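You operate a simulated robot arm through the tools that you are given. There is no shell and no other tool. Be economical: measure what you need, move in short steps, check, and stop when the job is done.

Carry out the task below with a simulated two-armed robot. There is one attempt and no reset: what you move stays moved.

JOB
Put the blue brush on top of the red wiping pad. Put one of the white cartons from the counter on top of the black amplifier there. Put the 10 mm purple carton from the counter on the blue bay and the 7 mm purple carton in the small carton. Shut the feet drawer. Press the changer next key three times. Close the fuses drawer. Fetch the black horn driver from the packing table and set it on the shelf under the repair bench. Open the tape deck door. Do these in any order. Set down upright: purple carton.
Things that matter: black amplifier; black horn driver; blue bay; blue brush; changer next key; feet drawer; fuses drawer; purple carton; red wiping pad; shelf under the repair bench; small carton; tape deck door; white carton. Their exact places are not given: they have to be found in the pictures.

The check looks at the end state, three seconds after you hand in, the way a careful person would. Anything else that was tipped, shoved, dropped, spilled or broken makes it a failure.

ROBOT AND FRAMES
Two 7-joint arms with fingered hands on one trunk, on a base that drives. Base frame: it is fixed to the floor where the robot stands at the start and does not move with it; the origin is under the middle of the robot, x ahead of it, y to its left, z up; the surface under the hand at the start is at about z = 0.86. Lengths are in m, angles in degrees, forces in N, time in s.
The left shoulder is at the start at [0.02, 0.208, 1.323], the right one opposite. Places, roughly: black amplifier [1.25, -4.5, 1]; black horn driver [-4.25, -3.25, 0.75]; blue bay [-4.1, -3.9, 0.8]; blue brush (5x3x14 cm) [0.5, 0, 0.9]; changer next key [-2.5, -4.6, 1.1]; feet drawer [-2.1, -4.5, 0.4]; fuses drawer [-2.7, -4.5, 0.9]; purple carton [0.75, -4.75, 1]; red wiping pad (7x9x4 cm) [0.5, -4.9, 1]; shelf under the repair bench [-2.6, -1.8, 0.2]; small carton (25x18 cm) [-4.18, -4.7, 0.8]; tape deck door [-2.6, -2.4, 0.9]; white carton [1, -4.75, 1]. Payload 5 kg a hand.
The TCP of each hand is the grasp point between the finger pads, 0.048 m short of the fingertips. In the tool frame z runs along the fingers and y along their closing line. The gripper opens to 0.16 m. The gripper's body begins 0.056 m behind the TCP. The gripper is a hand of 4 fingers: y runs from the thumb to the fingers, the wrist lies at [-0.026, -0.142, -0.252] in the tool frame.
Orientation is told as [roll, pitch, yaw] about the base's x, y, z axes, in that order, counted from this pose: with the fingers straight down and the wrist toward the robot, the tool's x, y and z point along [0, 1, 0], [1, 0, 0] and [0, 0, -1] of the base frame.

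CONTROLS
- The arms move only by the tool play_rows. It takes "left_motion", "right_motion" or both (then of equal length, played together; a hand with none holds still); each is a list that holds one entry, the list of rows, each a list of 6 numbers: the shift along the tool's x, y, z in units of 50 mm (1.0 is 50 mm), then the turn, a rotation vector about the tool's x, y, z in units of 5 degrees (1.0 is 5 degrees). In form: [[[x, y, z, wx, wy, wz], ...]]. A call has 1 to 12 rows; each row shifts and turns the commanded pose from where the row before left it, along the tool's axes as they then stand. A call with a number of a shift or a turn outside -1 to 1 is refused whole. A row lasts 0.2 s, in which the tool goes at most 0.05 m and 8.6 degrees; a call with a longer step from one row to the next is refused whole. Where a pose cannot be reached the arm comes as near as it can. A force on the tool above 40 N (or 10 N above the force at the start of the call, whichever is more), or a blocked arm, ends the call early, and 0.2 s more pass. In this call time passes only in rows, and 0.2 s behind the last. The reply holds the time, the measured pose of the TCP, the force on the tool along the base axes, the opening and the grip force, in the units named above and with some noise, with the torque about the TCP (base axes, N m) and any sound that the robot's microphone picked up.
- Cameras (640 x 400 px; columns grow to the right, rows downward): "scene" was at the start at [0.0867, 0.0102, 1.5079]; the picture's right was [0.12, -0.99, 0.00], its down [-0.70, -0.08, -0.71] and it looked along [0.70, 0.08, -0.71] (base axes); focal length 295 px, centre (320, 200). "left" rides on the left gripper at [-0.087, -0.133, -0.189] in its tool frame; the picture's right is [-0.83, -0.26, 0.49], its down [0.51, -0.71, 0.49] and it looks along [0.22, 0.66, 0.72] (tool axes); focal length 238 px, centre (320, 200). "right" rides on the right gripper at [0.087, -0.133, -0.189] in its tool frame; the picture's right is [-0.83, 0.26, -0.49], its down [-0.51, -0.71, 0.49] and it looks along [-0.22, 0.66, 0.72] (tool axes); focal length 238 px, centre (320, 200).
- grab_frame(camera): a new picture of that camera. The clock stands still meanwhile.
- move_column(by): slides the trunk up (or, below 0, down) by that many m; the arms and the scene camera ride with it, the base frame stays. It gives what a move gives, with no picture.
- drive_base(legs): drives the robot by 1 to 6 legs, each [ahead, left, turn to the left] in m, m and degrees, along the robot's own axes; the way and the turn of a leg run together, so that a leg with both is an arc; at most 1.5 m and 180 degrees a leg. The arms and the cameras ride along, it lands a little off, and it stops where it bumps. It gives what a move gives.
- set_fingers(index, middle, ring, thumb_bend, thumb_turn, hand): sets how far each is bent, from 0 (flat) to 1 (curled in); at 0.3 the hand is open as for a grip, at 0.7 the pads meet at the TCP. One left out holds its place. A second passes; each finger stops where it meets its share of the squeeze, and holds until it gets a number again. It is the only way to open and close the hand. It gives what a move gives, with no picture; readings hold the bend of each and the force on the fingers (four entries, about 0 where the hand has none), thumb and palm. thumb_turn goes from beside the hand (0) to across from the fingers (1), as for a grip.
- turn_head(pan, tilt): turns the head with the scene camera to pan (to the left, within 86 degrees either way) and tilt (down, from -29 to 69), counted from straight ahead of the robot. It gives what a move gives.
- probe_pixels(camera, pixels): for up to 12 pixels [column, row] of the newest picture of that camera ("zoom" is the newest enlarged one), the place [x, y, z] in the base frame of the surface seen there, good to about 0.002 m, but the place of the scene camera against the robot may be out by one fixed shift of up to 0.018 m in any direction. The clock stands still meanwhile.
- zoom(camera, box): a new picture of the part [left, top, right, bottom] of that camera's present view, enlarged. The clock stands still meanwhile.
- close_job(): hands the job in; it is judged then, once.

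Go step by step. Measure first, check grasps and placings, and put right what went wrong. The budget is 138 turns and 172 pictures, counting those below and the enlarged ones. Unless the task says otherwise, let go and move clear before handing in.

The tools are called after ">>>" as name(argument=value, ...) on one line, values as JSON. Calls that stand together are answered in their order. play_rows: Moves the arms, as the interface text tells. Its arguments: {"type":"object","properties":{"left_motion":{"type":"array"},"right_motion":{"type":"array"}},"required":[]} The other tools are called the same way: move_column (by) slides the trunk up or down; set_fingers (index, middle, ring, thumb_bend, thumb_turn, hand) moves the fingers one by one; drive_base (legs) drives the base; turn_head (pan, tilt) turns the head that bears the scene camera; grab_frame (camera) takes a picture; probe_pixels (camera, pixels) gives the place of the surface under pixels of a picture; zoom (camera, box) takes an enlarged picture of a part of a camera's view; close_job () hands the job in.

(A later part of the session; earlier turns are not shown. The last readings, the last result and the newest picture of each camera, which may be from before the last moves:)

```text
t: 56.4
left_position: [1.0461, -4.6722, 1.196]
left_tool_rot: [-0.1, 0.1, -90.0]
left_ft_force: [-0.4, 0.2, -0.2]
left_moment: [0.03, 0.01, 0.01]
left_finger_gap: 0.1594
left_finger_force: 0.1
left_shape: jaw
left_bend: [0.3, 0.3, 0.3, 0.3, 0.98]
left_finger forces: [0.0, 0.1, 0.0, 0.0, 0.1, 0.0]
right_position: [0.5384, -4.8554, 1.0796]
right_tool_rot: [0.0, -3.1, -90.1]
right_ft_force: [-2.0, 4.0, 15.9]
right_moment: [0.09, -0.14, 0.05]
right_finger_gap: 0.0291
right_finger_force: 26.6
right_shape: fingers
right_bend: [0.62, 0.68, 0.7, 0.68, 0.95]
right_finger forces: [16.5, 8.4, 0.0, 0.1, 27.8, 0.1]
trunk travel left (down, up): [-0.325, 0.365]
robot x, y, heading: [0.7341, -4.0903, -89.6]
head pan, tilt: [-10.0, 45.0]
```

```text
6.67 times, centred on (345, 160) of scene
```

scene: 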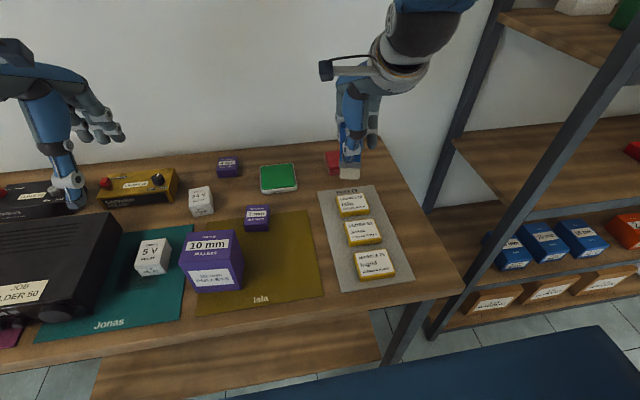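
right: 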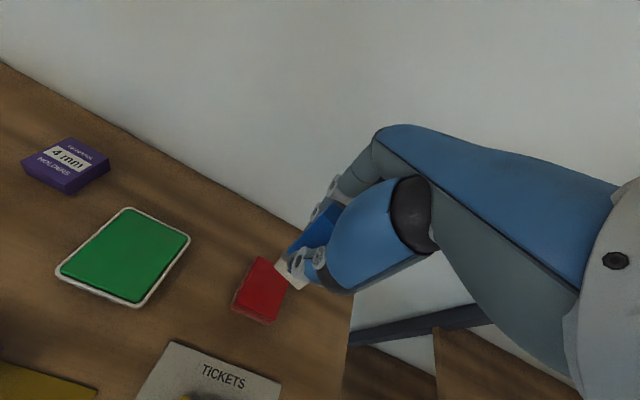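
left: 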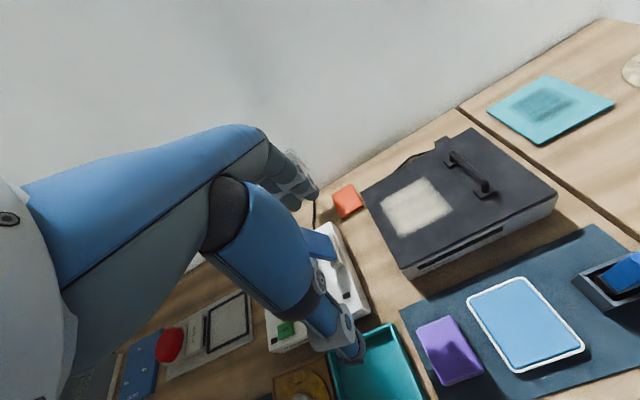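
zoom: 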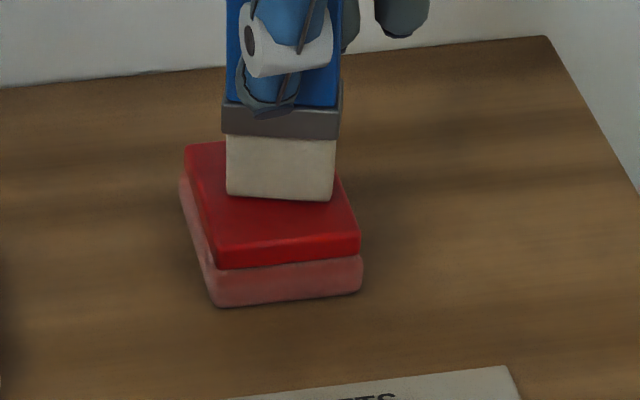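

Contact is made at about 16 N. I'll ease up 1 mm and open gently.

>>> play_rows(right_motion=[[[0, 0, -0.03, 0, 0, 0]]])

>>> set_fingers(hand="right", index=0.57, middle=0.57, ring=0.57, thumb_bend=0.57)

>>> set_fingers(hand="right", index=0.3, middle=0.3, ring=0.3, thumb_bend=0.3)

>>> zoom(camera="scene", box=[300, 90, 400, 190])

```text
t: 56.8
left_position: [1.0448, -4.6721, 1.1957]
left_tool_rot: [0.0, -0.1, -90.0]
left_ft_force: [-0.3, 0.4, 0.5]
left_moment: [-0.01, 0.0, 0.04]
left_finger_gap: 0.1597
left_finger_force: 0.0
left_shape: jaw
left_bend: [0.3, 0.3, 0.3, 0.3, 0.98]
left_finger forces: [0.1, 0.1, 0.0, 0.0, 0.0, 0.0]
right_position: [0.5396, -4.8557, 1.0797]
right_tool_rot: [0.0, -3.1, -90.0]
right_ft_force: [-2.4, 2.3, 12.9]
right_moment: [-0.02, -0.07, 0.04]
right_finger_gap: 0.0289
right_finger_force: 26.1
right_shape: fingers
right_bend: [0.62, 0.68, 0.7, 0.68, 0.95]
right_finger forces: [16.9, 8.5, 0.1, 0.1, 26.8, 0.1]
trunk travel left (down, up): [-0.325, 0.365]
robot x, y, heading: [0.7308, -4.0925, -89.7]
head pan, tilt: [-10.0, 45.0]
```

```text
t: 57.8
left_position: [1.0452, -4.6742, 1.1953]
left_tool_rot: [-0.1, 0.0, -89.9]
left_ft_force: [-0.7, 0.6, -0.1]
left_moment: [-0.02, -0.03, 0.0]
left_finger_gap: 0.1595
left_finger_force: 0.1
left_shape: jaw
left_bend: [0.3, 0.3, 0.3, 0.3, 0.98]
left_finger forces: [0.0, 0.0, 0.0, 0.1, 0.0, 0.0]
right_position: [0.5401, -4.8565, 1.0795]
right_tool_rot: [-0.1, -2.9, -89.9]
right_ft_force: [-0.7, 0.4, -0.1]
right_moment: [-0.02, 0.02, -0.02]
right_finger_gap: 0.0671
right_finger_force: 0.1
right_shape: fingers
right_bend: [0.56, 0.56, 0.56, 0.56, 0.97]
right_finger forces: [0.0, 0.0, 0.0, 0.1, 0.0, 0.0]
trunk travel left (down, up): [-0.325, 0.365]
robot x, y, heading: [0.7288, -4.0886, -89.9]
head pan, tilt: [-10.0, 45.0]
```

```text
t: 58.8
left_position: [1.0467, -4.674, 1.194]
left_tool_rot: [0.1, 0.1, -90.0]
left_ft_force: [0.0, 0.3, 0.2]
left_moment: [-0.02, 0.0, 0.05]
left_finger_gap: 0.1597
left_finger_force: 0.0
left_shape: jaw
left_bend: [0.3, 0.3, 0.3, 0.3, 0.98]
left_finger forces: [0.0, 0.0, 0.0, 0.1, 0.0, 0.1]
right_position: [0.5399, -4.8551, 1.0791]
right_tool_rot: [0.0, -2.9, -90.0]
right_ft_force: [-0.4, -0.3, 0.2]
right_moment: [0.0, 0.0, 0.0]
right_finger_gap: 0.1699
right_finger_force: 0.1
right_shape: fingers
right_bend: [0.3, 0.3, 0.3, 0.3, 0.97]
right_finger forces: [0.0, 0.0, 0.0, 0.0, 0.0, 0.1]
trunk travel left (down, up): [-0.325, 0.365]
robot x, y, heading: [0.733, -4.0899, -90.1]
head pan, tilt: [-10.0, 45.0]
```

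```text
4.00 times, centred on (350, 140) of scene
```

zoom: 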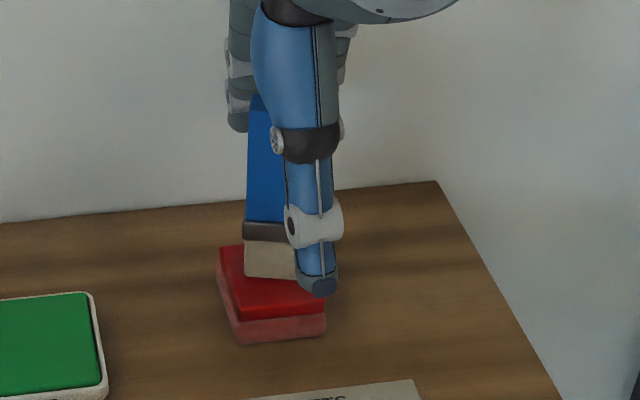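

The brush stands on the pad. I'll raise the hand clear and look through the left camera for the cartons.

>>> play_rows(right_motion=[[[0, 0, -0.5, 0, 0, 0], [0, 0, -0.8, 0, 0, 0], [0, 0, -0.8, 0, 0, 0], [0, 0, -0.8, 0.3, 0, 0], [0, -0.8, -0.2, 0.28, 0, 0]]])

>>> grab_frame(camera="left")

>>> turn_head(pan=15, tilt=50)

>>> grab_frame(camera="scene")

```text
t: 60.0
left_position: [1.0471, -4.6708, 1.1954]
left_tool_rot: [0.0, -0.1, -90.0]
left_ft_force: [0.2, 0.4, -0.4]
left_moment: [-0.11, 0.0, -0.02]
left_finger_gap: 0.1598
left_finger_force: 0.1
left_shape: jaw
left_bend: [0.3, 0.3, 0.3, 0.3, 0.98]
left_finger forces: [0.1, 0.1, 0.1, 0.0, 0.1, 0.1]
right_position: [0.5389, -4.8058, 1.2354]
right_tool_rot: [-0.1, -0.1, -90.1]
right_ft_force: [0.5, 1.1, -0.3]
right_moment: [-0.16, 0.06, -0.03]
right_finger_gap: 0.1702
right_finger_force: 0.1
right_shape: fingers
right_bend: [0.3, 0.3, 0.3, 0.3, 0.97]
right_finger forces: [0.0, 0.0, 0.0, 0.0, 0.0, 0.1]
trunk travel left (down, up): [-0.325, 0.365]
robot x, y, heading: [0.7329, -4.0855, -90.1]
head pan, tilt: [-10.0, 45.0]
```

```text
142 pictures are left
```

left: 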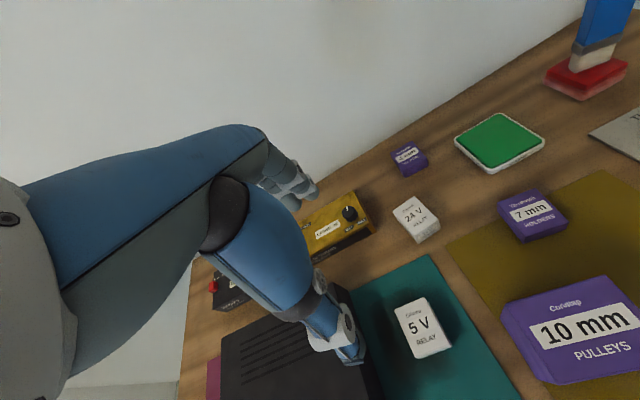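

```text
t: 60.9
left_position: [1.0456, -4.6733, 1.1934]
left_tool_rot: [0.0, 0.0, -90.1]
left_ft_force: [0.2, -0.3, 0.2]
left_moment: [0.0, -0.04, 0.04]
left_finger_gap: 0.1594
left_finger_force: 0.0
left_shape: jaw
left_bend: [0.3, 0.3, 0.3, 0.3, 0.98]
left_finger forces: [0.0, 0.1, 0.0, 0.0, 0.0, 0.0]
right_position: [0.5383, -4.8082, 1.2335]
right_tool_rot: [0.0, 0.0, -89.9]
right_ft_force: [0.2, 0.1, 1.5]
right_moment: [-0.05, 0.01, 0.01]
right_finger_gap: 0.17
right_finger_force: 0.0
right_shape: fingers
right_bend: [0.3, 0.3, 0.3, 0.3, 0.97]
right_finger forces: [0.0, 0.0, 0.0, 0.0, 0.0, 0.0]
trunk travel left (down, up): [-0.325, 0.365]
robot x, y, heading: [0.7352, -4.0912, -89.8]
head pan, tilt: [15.0, 50.0]
```

```text
141 pictures are left
```

scene: 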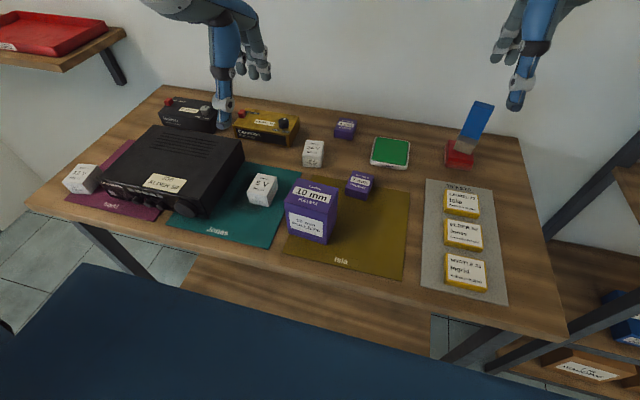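

>>> zoom(camera="scene", box=[430, 90, 510, 180])

>>> probe_pixels(camera="scene", pixels=[[473, 104], [494, 104], [462, 130], [482, 130], [458, 146], [476, 150]])

>>> probe_pixels(camera="left", pixels=[[397, 310], [420, 298], [448, 346], [417, 357], [503, 322], [590, 372], [620, 283], [395, 212], [415, 198], [300, 370], [345, 330], [610, 345]])

>>> probe_pixels(camera="left", pixels=[[500, 205], [546, 190], [566, 218], [520, 238], [465, 340], [420, 280], [540, 385], [635, 318], [436, 222], [420, 236], [410, 220], [560, 310]])

```text
4.44 times, centred on (470, 135) of scene
```

zoom: 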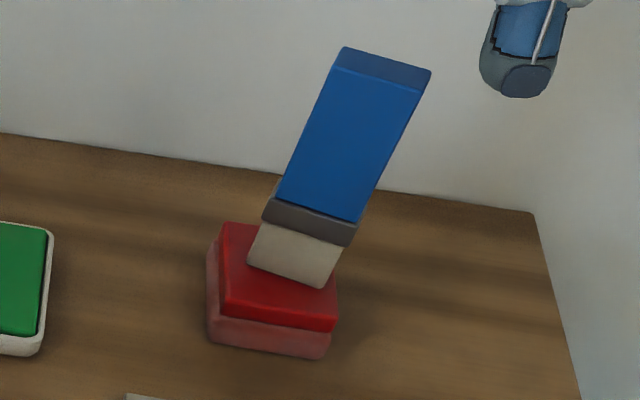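

```text
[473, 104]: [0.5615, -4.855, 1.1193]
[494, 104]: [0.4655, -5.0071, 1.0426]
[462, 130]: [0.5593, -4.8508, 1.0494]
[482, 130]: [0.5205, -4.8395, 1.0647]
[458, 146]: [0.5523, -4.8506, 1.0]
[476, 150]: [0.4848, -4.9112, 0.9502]
```

```text
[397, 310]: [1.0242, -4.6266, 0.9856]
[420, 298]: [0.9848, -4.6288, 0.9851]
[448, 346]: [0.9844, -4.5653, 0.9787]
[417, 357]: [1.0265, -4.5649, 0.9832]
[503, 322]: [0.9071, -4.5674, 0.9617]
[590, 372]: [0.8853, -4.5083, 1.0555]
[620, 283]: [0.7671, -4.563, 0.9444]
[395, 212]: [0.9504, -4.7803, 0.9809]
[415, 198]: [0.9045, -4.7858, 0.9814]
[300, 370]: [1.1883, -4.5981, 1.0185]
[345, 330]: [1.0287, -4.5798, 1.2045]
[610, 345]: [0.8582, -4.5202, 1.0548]
```

```text
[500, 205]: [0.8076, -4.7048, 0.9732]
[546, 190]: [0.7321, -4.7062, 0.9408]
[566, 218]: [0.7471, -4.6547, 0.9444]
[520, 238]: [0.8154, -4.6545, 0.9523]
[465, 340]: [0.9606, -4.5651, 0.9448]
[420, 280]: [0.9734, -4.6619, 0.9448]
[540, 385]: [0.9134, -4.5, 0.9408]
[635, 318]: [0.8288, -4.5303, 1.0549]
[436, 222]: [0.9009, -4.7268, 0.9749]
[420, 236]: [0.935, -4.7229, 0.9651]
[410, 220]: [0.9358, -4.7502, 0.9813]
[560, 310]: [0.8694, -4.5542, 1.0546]
```

The brush is vertical on the pad. The 5 V carton's top spans x 0.985–1.025, y -4.629 to -4.565, at z 0.985. I'll measure the amplifier edges and the gap beside the carton.

>>> probe_pixels(camera="scene", pixels=[[150, 128], [243, 141], [200, 200], [108, 180], [180, 160], [244, 160], [228, 180], [265, 180], [270, 195], [310, 190], [336, 195], [300, 235]])

>>> zoom(camera="scene", box=[220, 120, 400, 250])

```text
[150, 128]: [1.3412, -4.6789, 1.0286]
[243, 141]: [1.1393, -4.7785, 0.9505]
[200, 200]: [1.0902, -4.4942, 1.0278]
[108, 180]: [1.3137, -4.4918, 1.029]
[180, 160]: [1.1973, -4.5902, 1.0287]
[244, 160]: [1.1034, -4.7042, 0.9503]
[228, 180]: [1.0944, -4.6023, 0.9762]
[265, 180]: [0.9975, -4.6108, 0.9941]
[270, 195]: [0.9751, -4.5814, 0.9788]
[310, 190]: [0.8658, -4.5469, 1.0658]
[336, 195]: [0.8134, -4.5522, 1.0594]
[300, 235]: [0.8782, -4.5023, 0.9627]
```

```text
3.08 times, centred on (310, 185) of scene
```

zoom: 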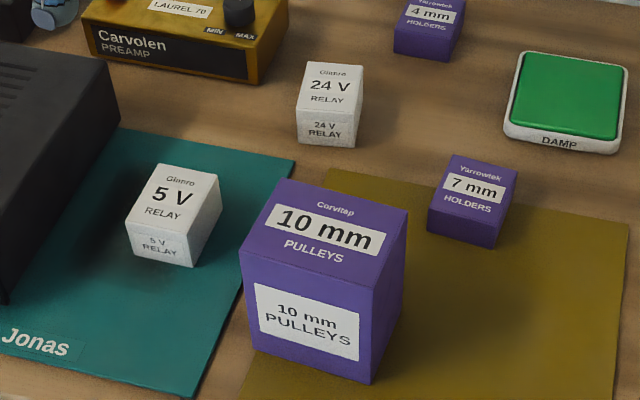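

The amplifier top spans x 1.10–1.345, y -4.68 to -4.49, at z≈1.017. I'll lower the left hand over the 5 V carton.

>>> play_rows(left_motion=[[[-0.81, -0.76, 0.4, 0, 0, 0], [0, -0.76, 0.9, 0, 0, 0], [0, 0, 0.9, 0, 0, 0], [0, 0, 0.9, 0, 0, 0], [0, 0, 0.8, 0, 0, 0]]])

>>> grab_frame(camera="left")

>>> zoom(camera="scene", box=[180, 90, 340, 230])

```text
refused: row 1 steps farther than a row can; nothing moved
```

```text
138 pictures are left
```

left: 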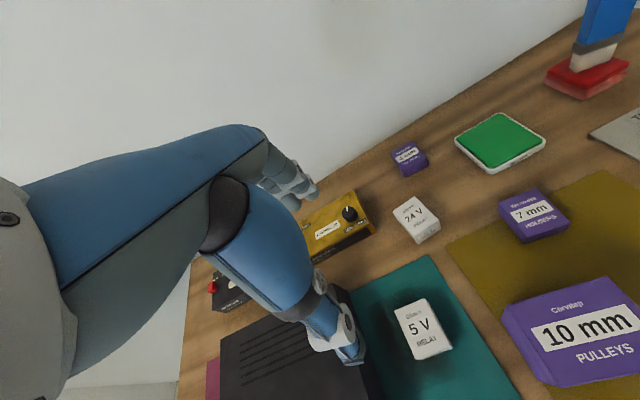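

```text
2.86 times, centred on (260, 160) of scene
```

zoom: 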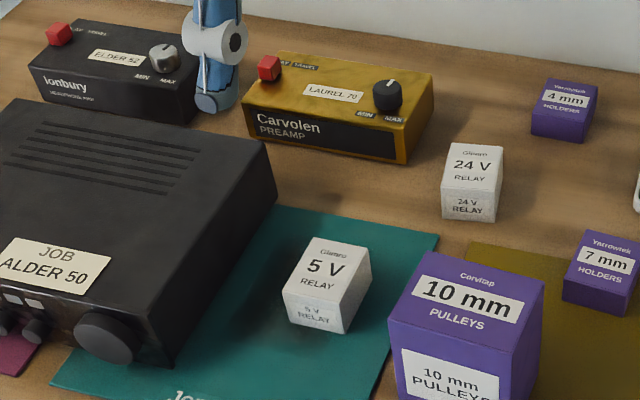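

>>> play_rows(left_motion=[[[-0.81, -0.5, 0, 0, 0, 0], [0, -0.5, 0.8, 0, 0, 0], [0, -0.52, 0.7, 0, 0, 0], [0, 0, 0.9, 0, 0, 0], [0, 0, 0.9, 0, 0, 0], [0, 0, 0.7, 0, 0, 0]]])

>>> grab_frame(camera="left")

>>> zoom(camera="scene", box=[180, 90, 340, 230])

```text
t: 62.3
left_position: [1.0033, -4.5979, 0.9941]
left_tool_rot: [0.0, 0.0, -90.0]
left_ft_force: [-0.2, -0.3, 0.2]
left_moment: [0.06, 0.0, -0.02]
left_finger_gap: 0.1598
left_finger_force: 0.0
left_shape: jaw
left_bend: [0.3, 0.3, 0.3, 0.3, 0.97]
left_finger forces: [0.0, 0.1, 0.0, 0.0, 0.0, 0.1]
right_position: [0.5392, -4.8084, 1.232]
right_tool_rot: [0.0, 0.1, -90.0]
right_ft_force: [-0.3, -0.7, -0.3]
right_moment: [0.03, -0.01, 0.03]
right_finger_gap: 0.1699
right_finger_force: 0.0
right_shape: fingers
right_bend: [0.3, 0.3, 0.3, 0.3, 0.97]
right_finger forces: [0.1, 0.1, 0.1, 0.0, 0.0, 0.1]
trunk travel left (down, up): [-0.325, 0.365]
robot x, y, heading: [0.733, -4.0894, -90.0]
head pan, tilt: [15.0, 50.0]
```

```text
136 pictures are left
```

left: 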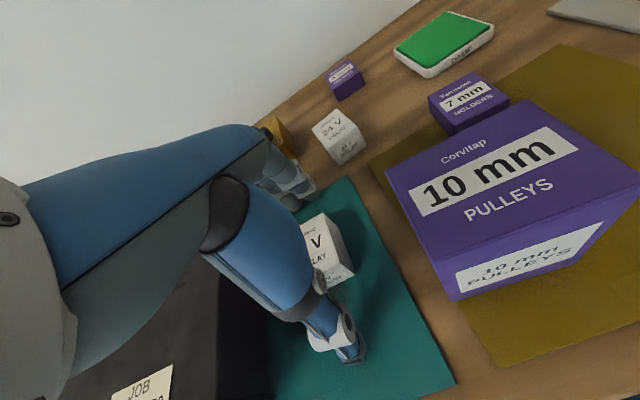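

```text
2.86 times, centred on (260, 160) of scene
```

zoom: 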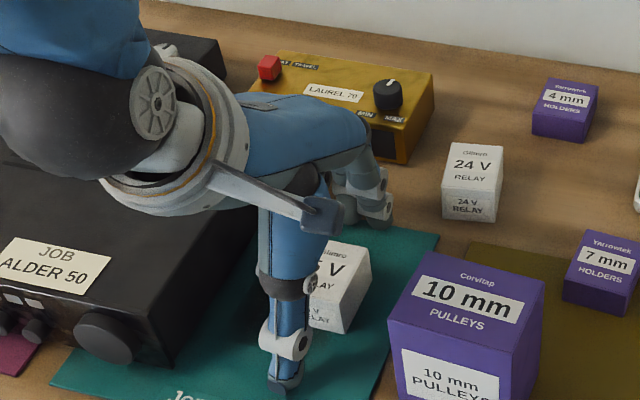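

>>> set_fingers(hand="left", index=0.7, middle=0.7, ring=0.7, thumb_bend=0.7)

>>> zoom(camera="scene", box=[200, 110, 320, 220])

>>> grab_frame(camera="left")

```text
t: 63.4
left_position: [1.0038, -4.6026, 0.9972]
left_tool_rot: [0.0, -0.8, -90.0]
left_ft_force: [-0.7, -3.3, 15.3]
left_moment: [-1.13, -0.11, -0.15]
left_finger_gap: 0.0705
left_finger_force: 23.2
left_shape: fingers
left_bend: [0.5, 0.43, 0.7, 0.63, 0.97]
left_finger forces: [14.4, 15.9, 0.0, 0.0, 14.7, 0.0]
right_position: [0.5383, -4.8077, 1.2319]
right_tool_rot: [-0.1, 0.1, -90.0]
right_ft_force: [0.2, -0.4, -0.9]
right_moment: [0.07, 0.06, 0.0]
right_finger_gap: 0.1702
right_finger_force: 0.0
right_shape: fingers
right_bend: [0.3, 0.3, 0.3, 0.3, 0.97]
right_finger forces: [0.0, 0.0, 0.1, 0.0, 0.0, 0.1]
trunk travel left (down, up): [-0.325, 0.365]
robot x, y, heading: [0.7357, -4.0897, -89.8]
head pan, tilt: [15.0, 50.0]
stopped (left hand): the force on the tool passed its limit at 40 N (the readings are from after the stop); the commanded pose is now the measured one
```

```text
3.64 times, centred on (260, 165) of scene
```

zoom: 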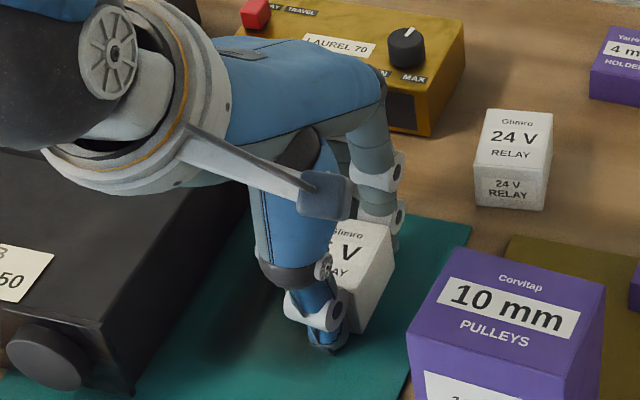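

```text
133 pictures are left
```

left: 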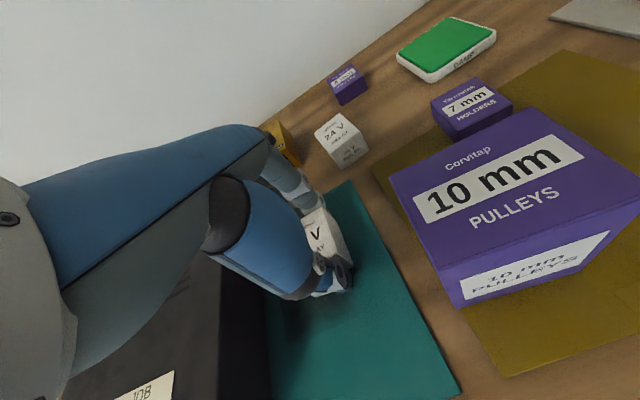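

The fingertips touched the mat while closing. I'll ease up a few mm and tighten again.

>>> play_rows(left_motion=[[[0, 0, -0.1, 0, 0, 0]]])

>>> set_fingers(hand="left", index=0.72, middle=0.72, ring=0.3, thumb_bend=0.72)

>>> zoom(camera="left", box=[250, 150, 410, 310])

```text
t: 63.8
left_position: [1.0046, -4.5981, 1.0004]
left_tool_rot: [0.1, -0.3, -90.0]
left_ft_force: [-0.3, -0.1, -0.5]
left_moment: [0.0, 0.03, 0.01]
left_finger_gap: 0.0703
left_finger_force: 14.9
left_shape: fingers
left_bend: [0.5, 0.45, 0.7, 0.63, 0.97]
left_finger forces: [14.5, 0.1, 0.0, 0.0, 14.6, 0.0]
right_position: [0.5379, -4.8088, 1.2325]
right_tool_rot: [0.1, 0.0, -89.9]
right_ft_force: [0.3, -0.4, 1.1]
right_moment: [-0.02, 0.06, 0.0]
right_finger_gap: 0.17
right_finger_force: 0.1
right_shape: fingers
right_bend: [0.3, 0.3, 0.3, 0.3, 0.97]
right_finger forces: [0.0, 0.1, 0.0, 0.1, 0.0, 0.0]
trunk travel left (down, up): [-0.325, 0.365]
robot x, y, heading: [0.7319, -4.0895, -89.9]
head pan, tilt: [15.0, 50.0]
```

```text
t: 64.8
left_position: [1.0043, -4.5995, 1.002]
left_tool_rot: [0.1, -0.3, -90.0]
left_ft_force: [0.4, 1.0, -0.4]
left_moment: [-0.04, -0.05, -0.02]
left_finger_gap: 0.0703
left_finger_force: 22.2
left_shape: fingers
left_bend: [0.49, 0.52, 0.3, 0.63, 0.96]
left_finger forces: [11.9, 10.6, 0.0, 0.1, 22.4, 0.0]
right_position: [0.5386, -4.8078, 1.2334]
right_tool_rot: [0.0, 0.1, -90.0]
right_ft_force: [-0.5, 0.3, 0.6]
right_moment: [-0.03, 0.01, 0.0]
right_finger_gap: 0.1701
right_finger_force: 0.1
right_shape: fingers
right_bend: [0.3, 0.3, 0.3, 0.3, 0.97]
right_finger forces: [0.0, 0.1, 0.0, 0.0, 0.0, 0.0]
trunk travel left (down, up): [-0.325, 0.365]
robot x, y, heading: [0.7316, -4.0922, -90.3]
head pan, tilt: [15.0, 50.0]
```

```text
2.50 times, centred on (330, 230) of left
```

zoom: 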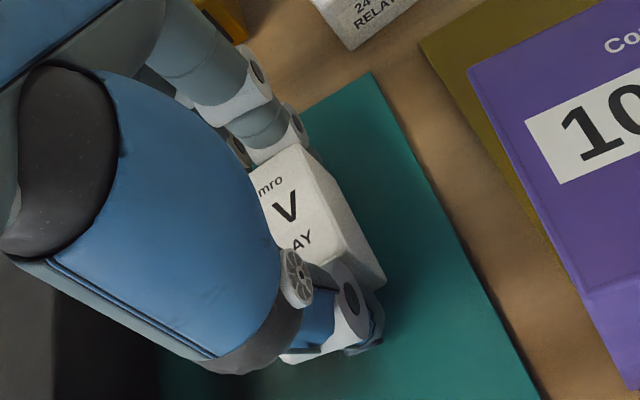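

Index, middle and thumb hold the carton evenly. I'll lift it and check.

>>> play_rows(left_motion=[[[0, 0, -0.4, 0, 0, 0], [0, 0, -0.8, 0, 0, 0], [0, 0, -0.8, 0, 0, 0], [0, 0, -0.8, 0, 0, 0], [0.9, 0, 0, 0, 0, 0], [0.9, 0, 0, 0, 0, 0], [0.9, 0, 0, 0, 0, 0], [0.9, 0, 0, 0, 0, 0], [0.7, -0.1, 0, 0, 0, 0]]])

>>> grab_frame(camera="scene")

>>> grab_frame(camera="left")

```text
t: 66.8
left_position: [1.2193, -4.5942, 1.1423]
left_tool_rot: [-0.6, -0.4, -89.1]
left_ft_force: [-2.4, 1.3, -2.1]
left_moment: [-0.17, -0.18, -0.11]
left_finger_gap: 0.0697
left_finger_force: 21.3
left_shape: fingers
left_bend: [0.49, 0.52, 0.3, 0.63, 0.96]
left_finger forces: [11.4, 9.8, 0.0, 0.0, 21.3, 0.1]
right_position: [0.5404, -4.8071, 1.2325]
right_tool_rot: [-0.1, 0.0, -90.0]
right_ft_force: [0.6, -0.2, 0.2]
right_moment: [-0.03, 0.07, -0.01]
right_finger_gap: 0.1699
right_finger_force: 0.0
right_shape: fingers
right_bend: [0.3, 0.3, 0.3, 0.3, 0.97]
right_finger forces: [0.1, 0.1, 0.1, 0.0, 0.1, 0.0]
trunk travel left (down, up): [-0.325, 0.365]
robot x, y, heading: [0.7296, -4.0857, -90.1]
head pan, tilt: [15.0, 50.0]
```

```text
131 pictures are left
```

scene: 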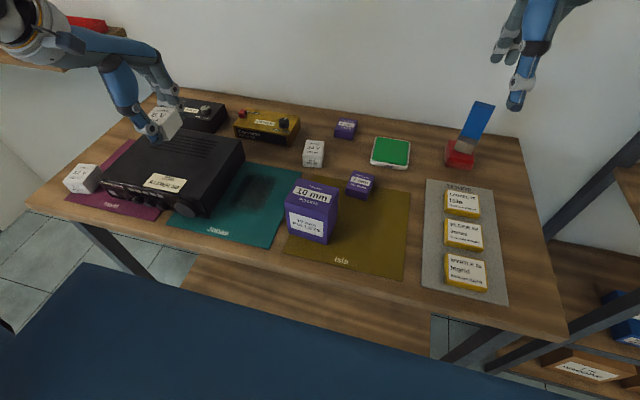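

```text
130 pictures are left
```

left: 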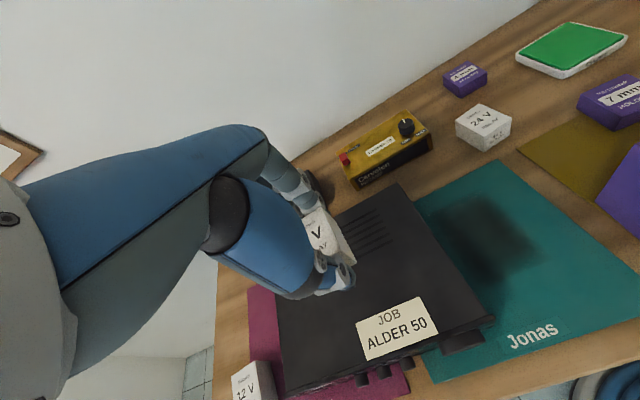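

>>> play_rows(left_motion=[[[0, 0, 0.5, 0, 0, 0], [0, 0, 0.5, 0, 0, 0], [0, 0, 0.2, 0, 0, 0], [0, 0, 0.05, 0, 0, 0], [0, 0, 0.04, 0, 0, 0]]])

>>> zoom(camera="scene", box=[90, 60, 250, 220])

```text
t: 68.0
left_position: [1.2197, -4.5949, 1.0765]
left_tool_rot: [0.0, -0.4, -90.0]
left_ft_force: [-0.4, 0.6, 0.2]
left_moment: [0.04, -0.02, 0.01]
left_finger_gap: 0.0699
left_finger_force: 21.0
left_shape: fingers
left_bend: [0.49, 0.52, 0.3, 0.63, 0.96]
left_finger forces: [11.7, 9.9, 0.1, 0.0, 21.5, 0.1]
right_position: [0.5393, -4.8087, 1.2334]
right_tool_rot: [-0.1, 0.1, -90.0]
right_ft_force: [0.5, -0.3, -0.4]
right_moment: [-0.01, 0.0, -0.03]
right_finger_gap: 0.1703
right_finger_force: 0.0
right_shape: fingers
right_bend: [0.3, 0.3, 0.3, 0.3, 0.97]
right_finger forces: [0.1, 0.0, 0.0, 0.0, 0.1, 0.1]
trunk travel left (down, up): [-0.325, 0.365]
robot x, y, heading: [0.734, -4.0909, -90.1]
head pan, tilt: [15.0, 50.0]
```

```text
2.50 times, centred on (170, 140) of scene
```

zoom: 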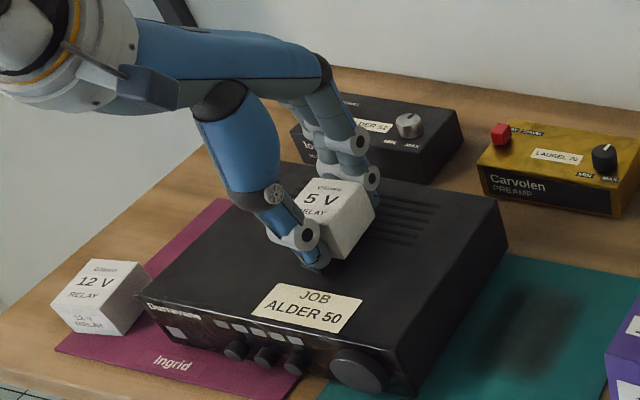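

>>> play_rows(left_motion=[[[0, 0, 0.03, 0, 0, 0], [0, 0, 0.03, 0, 0, 0], [0, 0, 0.03, 0, 0, 0]]])

>>> zoom(camera="scene", box=[130, 90, 210, 170])

```text
t: 68.8
left_position: [1.2201, -4.5943, 1.0746]
left_tool_rot: [-0.1, -0.5, -90.0]
left_ft_force: [1.3, 0.1, 4.8]
left_moment: [-0.31, -0.06, -0.03]
left_finger_gap: 0.07
left_finger_force: 25.2
left_shape: fingers
left_bend: [0.49, 0.52, 0.3, 0.63, 0.96]
left_finger forces: [11.2, 16.9, 0.1, 0.0, 22.3, 0.1]
right_position: [0.5377, -4.807, 1.2328]
right_tool_rot: [0.0, 0.0, -89.9]
right_ft_force: [0.9, 0.5, 0.1]
right_moment: [-0.01, -0.01, -0.02]
right_finger_gap: 0.1699
right_finger_force: 0.1
right_shape: fingers
right_bend: [0.3, 0.3, 0.3, 0.3, 0.97]
right_finger forces: [0.0, 0.0, 0.0, 0.0, 0.1, 0.1]
trunk travel left (down, up): [-0.325, 0.365]
robot x, y, heading: [0.7279, -4.0921, -89.8]
head pan, tilt: [15.0, 50.0]
```

```text
5.00 times, centred on (170, 130) of scene
```

zoom: 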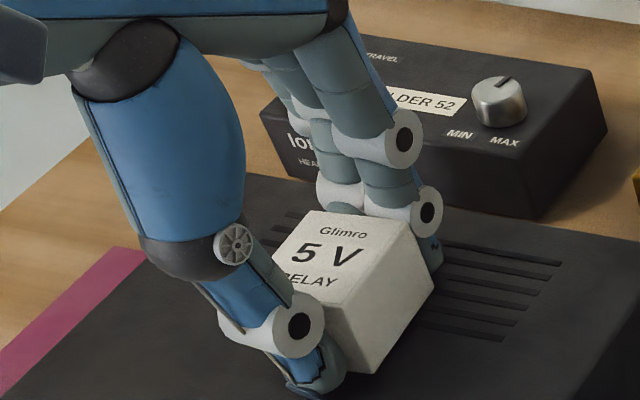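

>>> set_fingers(hand="left", index=0.42, middle=0.42, ring=0.3, thumb_bend=0.5)

>>> set_fingers(hand="left", index=0.3, middle=0.3, thumb_bend=0.3)

>>> play_rows(left_motion=[[[0, 0, -0.4, 0, 0, 0], [0, 0, -0.8, 0, 0, 0], [0, 0, -0.8, 0, 0, 0], [0, 0, -0.8, 0, 0, 0]]])

>>> zoom(camera="scene", box=[50, 60, 290, 230])

```text
t: 69.8
left_position: [1.2193, -4.5945, 1.0726]
left_tool_rot: [0.0, -0.4, -90.0]
left_ft_force: [-0.7, 0.3, 0.3]
left_moment: [-0.01, 0.0, 0.01]
left_finger_gap: 0.1068
left_finger_force: 0.5
left_shape: fingers
left_bend: [0.42, 0.42, 0.3, 0.5, 0.97]
left_finger forces: [0.1, 0.4, 0.0, 0.0, 0.0, 0.1]
right_position: [0.5381, -4.8079, 1.2328]
right_tool_rot: [0.1, 0.0, -90.0]
right_ft_force: [-0.5, -0.4, 0.9]
right_moment: [0.03, -0.04, -0.03]
right_finger_gap: 0.1701
right_finger_force: 0.1
right_shape: fingers
right_bend: [0.3, 0.3, 0.3, 0.3, 0.97]
right_finger forces: [0.0, 0.0, 0.1, 0.1, 0.0, 0.0]
trunk travel left (down, up): [-0.325, 0.365]
robot x, y, heading: [0.7314, -4.0907, -90.0]
head pan, tilt: [15.0, 50.0]
```

```text
t: 70.8
left_position: [1.2191, -4.5943, 1.072]
left_tool_rot: [0.0, -0.4, -90.0]
left_ft_force: [-0.4, 0.3, 0.0]
left_moment: [-0.02, 0.01, 0.0]
left_finger_gap: 0.1697
left_finger_force: 0.1
left_shape: fingers
left_bend: [0.3, 0.3, 0.3, 0.3, 0.97]
left_finger forces: [0.0, 0.1, 0.1, 0.0, 0.0, 0.0]
right_position: [0.538, -4.8082, 1.2323]
right_tool_rot: [0.0, 0.0, -89.9]
right_ft_force: [0.0, -0.2, 0.2]
right_moment: [0.0, -0.04, -0.02]
right_finger_gap: 0.17
right_finger_force: 0.0
right_shape: fingers
right_bend: [0.3, 0.3, 0.3, 0.3, 0.97]
right_finger forces: [0.0, 0.1, 0.0, 0.0, 0.0, 0.0]
trunk travel left (down, up): [-0.325, 0.365]
robot x, y, heading: [0.7314, -4.0892, -90.0]
head pan, tilt: [15.0, 50.0]
```

```text
t: 71.8
left_position: [1.2183, -4.5931, 1.2125]
left_tool_rot: [0.0, -0.4, -90.0]
left_ft_force: [-0.5, 1.3, -0.9]
left_moment: [-0.1, -0.07, 0.02]
left_finger_gap: 0.1702
left_finger_force: 0.0
left_shape: fingers
left_bend: [0.3, 0.3, 0.3, 0.3, 0.97]
left_finger forces: [0.1, 0.1, 0.0, 0.0, 0.1, 0.0]
right_position: [0.5376, -4.8079, 1.2332]
right_tool_rot: [0.1, 0.1, -90.0]
right_ft_force: [-0.8, 0.0, 1.0]
right_moment: [-0.02, -0.15, 0.04]
right_finger_gap: 0.1701
right_finger_force: 0.1
right_shape: fingers
right_bend: [0.3, 0.3, 0.3, 0.3, 0.97]
right_finger forces: [0.0, 0.0, 0.0, 0.0, 0.1, 0.0]
trunk travel left (down, up): [-0.325, 0.365]
robot x, y, heading: [0.7356, -4.0875, -89.8]
head pan, tilt: [15.0, 50.0]
```

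```text
2.35 times, centred on (170, 145) of scene
```

zoom: 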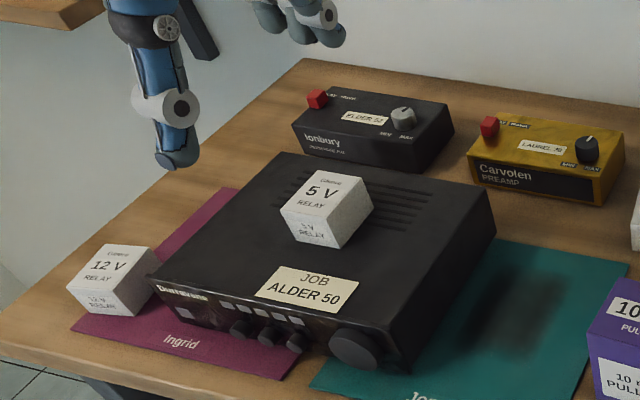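

The 5 V carton sits on the amplifier. Next I'll back off and take the tall 10 mm carton with the left hand.

>>> drive_base(legs=[[-0.15, -0.1, 0]])

>>> play_rows(left_motion=[[[-0.9, 0, 0, 0, 0, 0], [-0.9, 0, 0, 0, 0, 0], [-0.9, 0, 0, 0, 0, 0]]])

>>> grab_frame(camera="left")

>>> grab_frame(camera="right")

```text
t: 73.3
left_position: [1.1206, -4.4432, 1.2127]
left_tool_rot: [0.0, -0.6, -90.0]
left_ft_force: [-0.4, 1.1, 0.9]
left_moment: [-0.1, -0.04, 0.03]
left_finger_gap: 0.1698
left_finger_force: 0.0
left_shape: fingers
left_bend: [0.3, 0.3, 0.3, 0.3, 0.97]
left_finger forces: [0.0, 0.1, 0.1, 0.0, 0.0, 0.1]
right_position: [0.4391, -4.657, 1.2333]
right_tool_rot: [0.0, 0.0, -89.9]
right_ft_force: [0.4, 0.8, 0.0]
right_moment: [-0.07, -0.09, -0.03]
right_finger_gap: 0.1702
right_finger_force: 0.0
right_shape: fingers
right_bend: [0.3, 0.3, 0.3, 0.3, 0.97]
right_finger forces: [0.0, 0.0, 0.0, 0.1, 0.1, 0.1]
trunk travel left (down, up): [-0.325, 0.365]
robot x, y, heading: [0.6291, -3.9388, -89.7]
head pan, tilt: [15.0, 50.0]
```

```text
t: 74.1
left_position: [0.9825, -4.4449, 1.2148]
left_tool_rot: [0.2, -0.4, -89.9]
left_ft_force: [-0.6, -0.1, 1.2]
left_moment: [0.02, -0.18, 0.01]
left_finger_gap: 0.1699
left_finger_force: 0.0
left_shape: fingers
left_bend: [0.3, 0.3, 0.3, 0.3, 0.97]
left_finger forces: [0.0, 0.1, 0.0, 0.0, 0.0, 0.1]
right_position: [0.4378, -4.6594, 1.2329]
right_tool_rot: [0.1, 0.0, -90.1]
right_ft_force: [-1.8, -0.5, 0.3]
right_moment: [0.04, -0.15, 0.04]
right_finger_gap: 0.1701
right_finger_force: 0.0
right_shape: fingers
right_bend: [0.3, 0.3, 0.3, 0.3, 0.97]
right_finger forces: [0.0, 0.1, 0.0, 0.0, 0.0, 0.0]
trunk travel left (down, up): [-0.325, 0.365]
robot x, y, heading: [0.6303, -3.9386, -89.7]
head pan, tilt: [15.0, 50.0]
```

```text
126 pictures are left
```

left: 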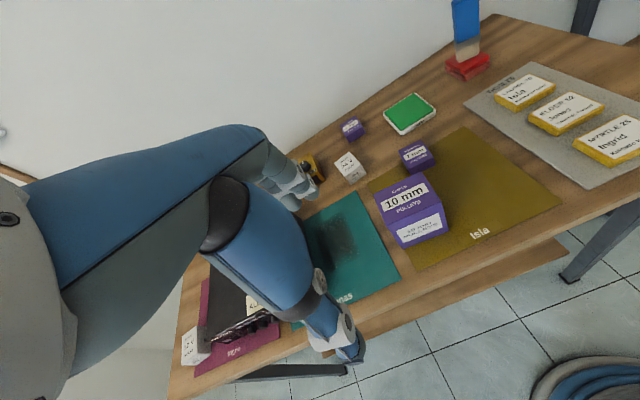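

```text
125 pictures are left
```

right: 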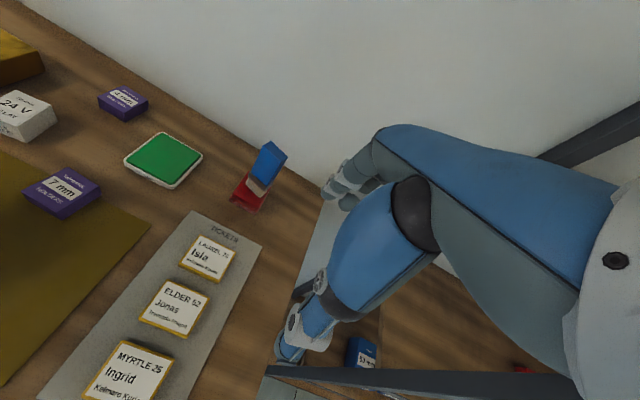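

>>> zoom(camera="left", box=[340, 120, 480, 260])

```text
2.86 times, centred on (410, 190) of left
```

zoom: 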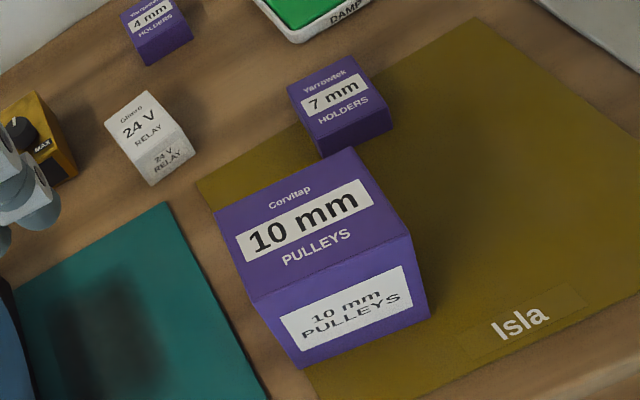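

>>> probe_pixels(camera="zoom", pixels=[[221, 214], [352, 152], [405, 236], [254, 297], [310, 225], [303, 364], [426, 314], [292, 90], [352, 62], [385, 105], [318, 130], [338, 95]])

```text
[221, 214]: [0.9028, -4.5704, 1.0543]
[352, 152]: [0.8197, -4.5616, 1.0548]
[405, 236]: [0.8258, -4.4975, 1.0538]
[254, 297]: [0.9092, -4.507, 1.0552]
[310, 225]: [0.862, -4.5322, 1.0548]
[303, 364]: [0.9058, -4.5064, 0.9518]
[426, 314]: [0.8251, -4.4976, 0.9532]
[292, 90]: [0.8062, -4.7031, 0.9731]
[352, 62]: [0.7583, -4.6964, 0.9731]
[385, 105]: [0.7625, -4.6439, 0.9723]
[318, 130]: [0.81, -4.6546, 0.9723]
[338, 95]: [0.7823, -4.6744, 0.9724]
```

The tall carton is centred at (0.8645, -4.534), yawed about -6°, with its top at 1.055. I'll move the left hand over it, turn with it, and descend to TCP z≈1.028, above the 7 mm carton's top.

>>> play_rows(left_motion=[[[-0.79, 0.59, 0, 0, 0, 0], [-0.79, 0.59, 0, 0, 0, 0], [-0.78, 0.6, 0, 0, 0, 0], [0, 0, 0, 0, 0, 0.6], [0, 0, 0.5, 0, 0, 0.6], [0, 0, 0.8, 0, 0, 0], [0, 0, 0.5, 0, 0, 0]]])

>>> zoom(camera="scene", box=[240, 60, 480, 240])

>>> grab_frame(camera="left")

```text
t: 75.7
left_position: [0.8666, -4.5345, 1.1225]
left_tool_rot: [0.0, -0.4, -95.9]
left_ft_force: [-0.5, 0.5, 0.9]
left_moment: [0.08, 0.01, -0.02]
left_finger_gap: 0.1701
left_finger_force: 0.1
left_shape: fingers
left_bend: [0.3, 0.3, 0.3, 0.3, 0.97]
left_finger forces: [0.0, 0.0, 0.0, 0.0, 0.1, 0.1]
right_position: [0.44, -4.6591, 1.2322]
right_tool_rot: [0.0, 0.0, -90.0]
right_ft_force: [0.5, 0.0, -0.2]
right_moment: [0.01, 0.01, 0.0]
right_finger_gap: 0.1701
right_finger_force: 0.1
right_shape: fingers
right_bend: [0.3, 0.3, 0.3, 0.3, 0.97]
right_finger forces: [0.1, 0.0, 0.0, 0.0, 0.0, 0.0]
trunk travel left (down, up): [-0.325, 0.365]
robot x, y, heading: [0.6302, -3.9415, -89.9]
head pan, tilt: [15.0, 50.0]
```

```text
2.22 times, centred on (360, 150) of scene
```

zoom: 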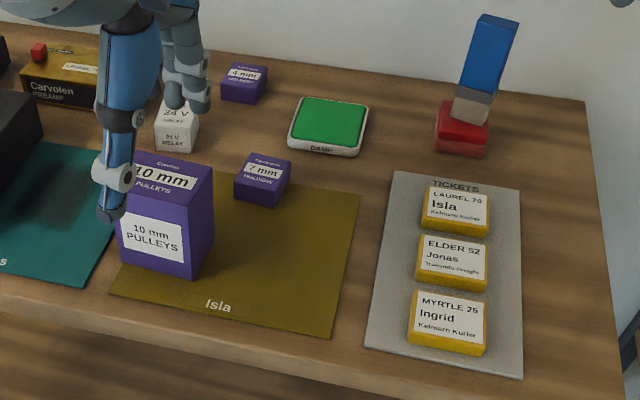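

```text
122 pictures are left
```

left: 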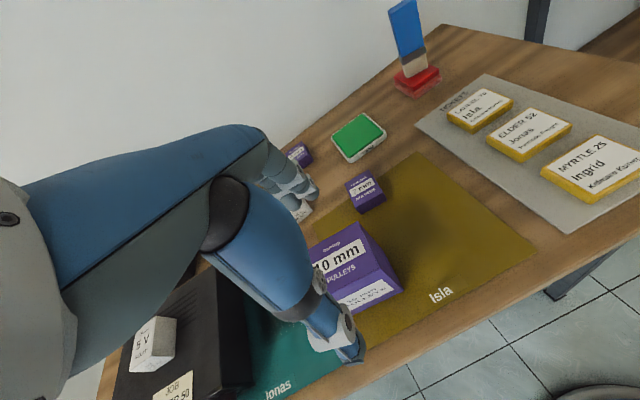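

Aligned. I'll descend 0.095 m and close.

>>> play_rows(left_motion=[[[-0.03, 0, 0.7, 0, 0, 0], [0, 0, 0.7, 0, 0, 0], [0, 0, 0.5, 0, 0, 0]]])

>>> set_fingers(hand="left", index=0.7, middle=0.7, ring=0.7, thumb_bend=0.7)

>>> zoom(camera="scene", box=[240, 80, 400, 240])

```text
t: 76.5
left_position: [0.8662, -4.537, 1.0289]
left_tool_rot: [0.0, -0.4, -96.0]
left_ft_force: [-0.8, -1.3, 0.5]
left_moment: [0.06, -0.01, 0.0]
left_finger_gap: 0.17
left_finger_force: 0.0
left_shape: fingers
left_bend: [0.3, 0.3, 0.3, 0.3, 0.97]
left_finger forces: [0.0, 0.0, 0.0, 0.0, 0.0, 0.0]
right_position: [0.4402, -4.6591, 1.2328]
right_tool_rot: [-0.1, 0.2, -90.1]
right_ft_force: [-0.4, -0.3, -0.4]
right_moment: [0.06, 0.0, -0.01]
right_finger_gap: 0.1702
right_finger_force: 0.1
right_shape: fingers
right_bend: [0.3, 0.3, 0.3, 0.3, 0.97]
right_finger forces: [0.1, 0.1, 0.0, 0.0, 0.1, 0.0]
trunk travel left (down, up): [-0.325, 0.365]
robot x, y, heading: [0.6338, -3.9401, -90.1]
head pan, tilt: [15.0, 50.0]
```

```text
t: 77.5
left_position: [0.8661, -4.5347, 1.0305]
left_tool_rot: [0.0, -0.4, -96.1]
left_ft_force: [-0.1, -0.2, 0.6]
left_moment: [-0.08, -0.17, -0.05]
left_finger_gap: 0.0753
left_finger_force: 28.5
left_shape: fingers
left_bend: [0.55, 0.58, 0.61, 0.56, 0.95]
left_finger forces: [11.7, 9.1, 7.9, 0.0, 28.6, 0.0]
right_position: [0.4386, -4.6573, 1.2333]
right_tool_rot: [0.0, 0.0, -90.0]
right_ft_force: [0.3, -0.1, -1.2]
right_moment: [-0.04, 0.02, 0.03]
right_finger_gap: 0.1703
right_finger_force: 0.0
right_shape: fingers
right_bend: [0.3, 0.3, 0.3, 0.3, 0.97]
right_finger forces: [0.0, 0.0, 0.0, 0.0, 0.1, 0.0]
trunk travel left (down, up): [-0.325, 0.365]
robot x, y, heading: [0.6355, -3.9404, -90.0]
head pan, tilt: [15.0, 50.0]
```

```text
2.50 times, centred on (320, 160) of scene
```

zoom: 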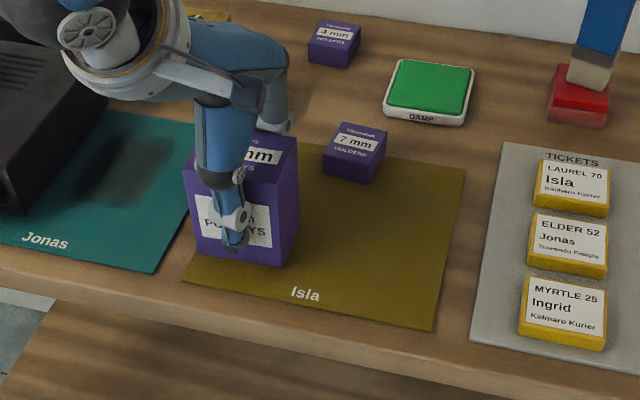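

A firm grip on all three fingers. I'll lift it, then shift left so the right hand comes over the 7 mm carton.

>>> play_rows(left_motion=[[[0, 0, -0.5, 0, 0, 0], [0, 0, -0.9, 0, 0, 0], [0, 0, -0.9, 0, 0, 0], [0, 0, -0.9, 0, 0, 0], [0, 0, -0.9, 0, 0, 0], [0, 0, -0.4, 0, 0, 0]]])

>>> drive_base(legs=[[0.015, 0.34, 0]])

>>> grab_frame(camera="right")

>>> grab_frame(camera="scene")

```text
t: 78.9
left_position: [0.8672, -4.53, 1.2466]
left_tool_rot: [-0.3, 0.4, -96.1]
left_ft_force: [1.3, 0.1, -3.0]
left_moment: [-0.04, 0.12, 0.0]
left_finger_gap: 0.0752
left_finger_force: 27.8
left_shape: fingers
left_bend: [0.55, 0.58, 0.61, 0.57, 0.95]
left_finger forces: [11.7, 8.4, 7.9, 0.1, 28.2, 0.1]
left hand out of reach, approached as far as the arm can: row 6
right_position: [0.4419, -4.6597, 1.2322]
right_tool_rot: [-0.1, 0.1, -89.9]
right_ft_force: [1.2, 0.5, -0.1]
right_moment: [0.03, 0.2, 0.01]
right_finger_gap: 0.1702
right_finger_force: 0.0
right_shape: fingers
right_bend: [0.3, 0.3, 0.3, 0.3, 0.97]
right_finger forces: [0.1, 0.1, 0.1, 0.0, 0.1, 0.1]
trunk travel left (down, up): [-0.325, 0.365]
robot x, y, heading: [0.6324, -3.9402, -89.9]
head pan, tilt: [15.0, 50.0]
```

```text
t: 81.1
left_position: [1.2045, -4.5455, 1.2478]
left_tool_rot: [-0.2, 0.2, -96.2]
left_ft_force: [1.0, 0.2, -2.6]
left_moment: [-0.01, 0.08, -0.04]
left_finger_gap: 0.0753
left_finger_force: 28.5
left_shape: fingers
left_bend: [0.55, 0.58, 0.61, 0.57, 0.95]
left_finger forces: [11.7, 8.3, 8.0, 0.0, 28.1, 0.0]
right_position: [0.7796, -4.6746, 1.2327]
right_tool_rot: [-0.1, 0.0, -90.0]
right_ft_force: [1.1, -0.6, 0.7]
right_moment: [0.01, 0.08, -0.03]
right_finger_gap: 0.17
right_finger_force: 0.0
right_shape: fingers
right_bend: [0.3, 0.3, 0.3, 0.3, 0.97]
right_finger forces: [0.0, 0.0, 0.0, 0.0, 0.0, 0.1]
trunk travel left (down, up): [-0.325, 0.365]
robot x, y, heading: [0.971, -3.9573, -90.1]
head pan, tilt: [15.0, 50.0]
```

```text
120 pictures are left
```

right: 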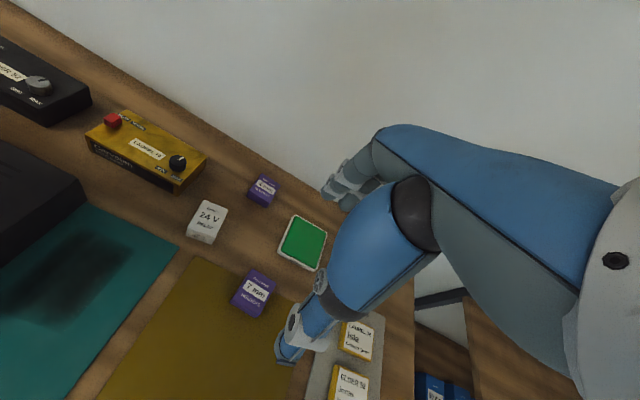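

```text
119 pictures are left
```

scene: 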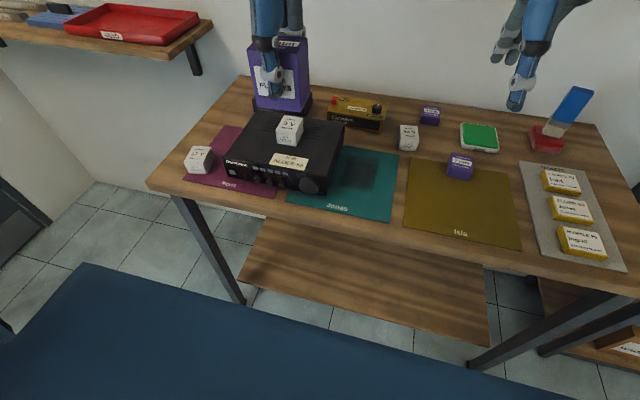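

>>> zoom(camera="right", box=[220, 255, 290, 325])

```text
5.71 times, centred on (255, 290) of right
```

zoom: 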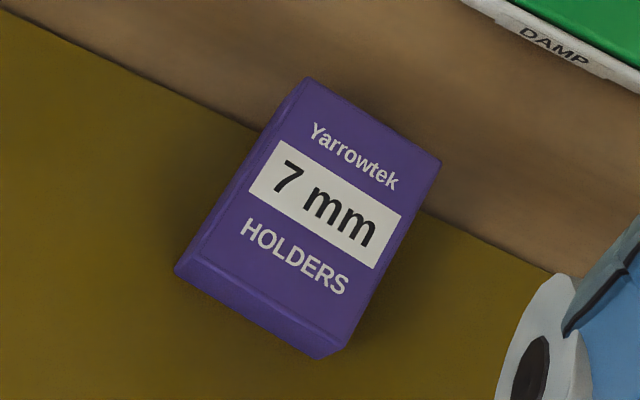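

>>> probe_pixels(camera="zoom", pixels=[[306, 84], [434, 160], [333, 338], [192, 254], [315, 205], [178, 268], [318, 356], [100, 150], [200, 60], [400, 90], [480, 260]])

```text
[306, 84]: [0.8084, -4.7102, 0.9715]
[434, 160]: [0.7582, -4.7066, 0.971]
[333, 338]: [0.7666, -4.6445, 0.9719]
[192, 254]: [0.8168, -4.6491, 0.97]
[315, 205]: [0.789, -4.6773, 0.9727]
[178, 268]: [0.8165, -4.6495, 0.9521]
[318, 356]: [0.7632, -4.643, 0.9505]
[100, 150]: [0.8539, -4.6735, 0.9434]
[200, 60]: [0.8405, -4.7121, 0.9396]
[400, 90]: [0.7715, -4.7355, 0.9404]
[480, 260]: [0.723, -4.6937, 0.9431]
```

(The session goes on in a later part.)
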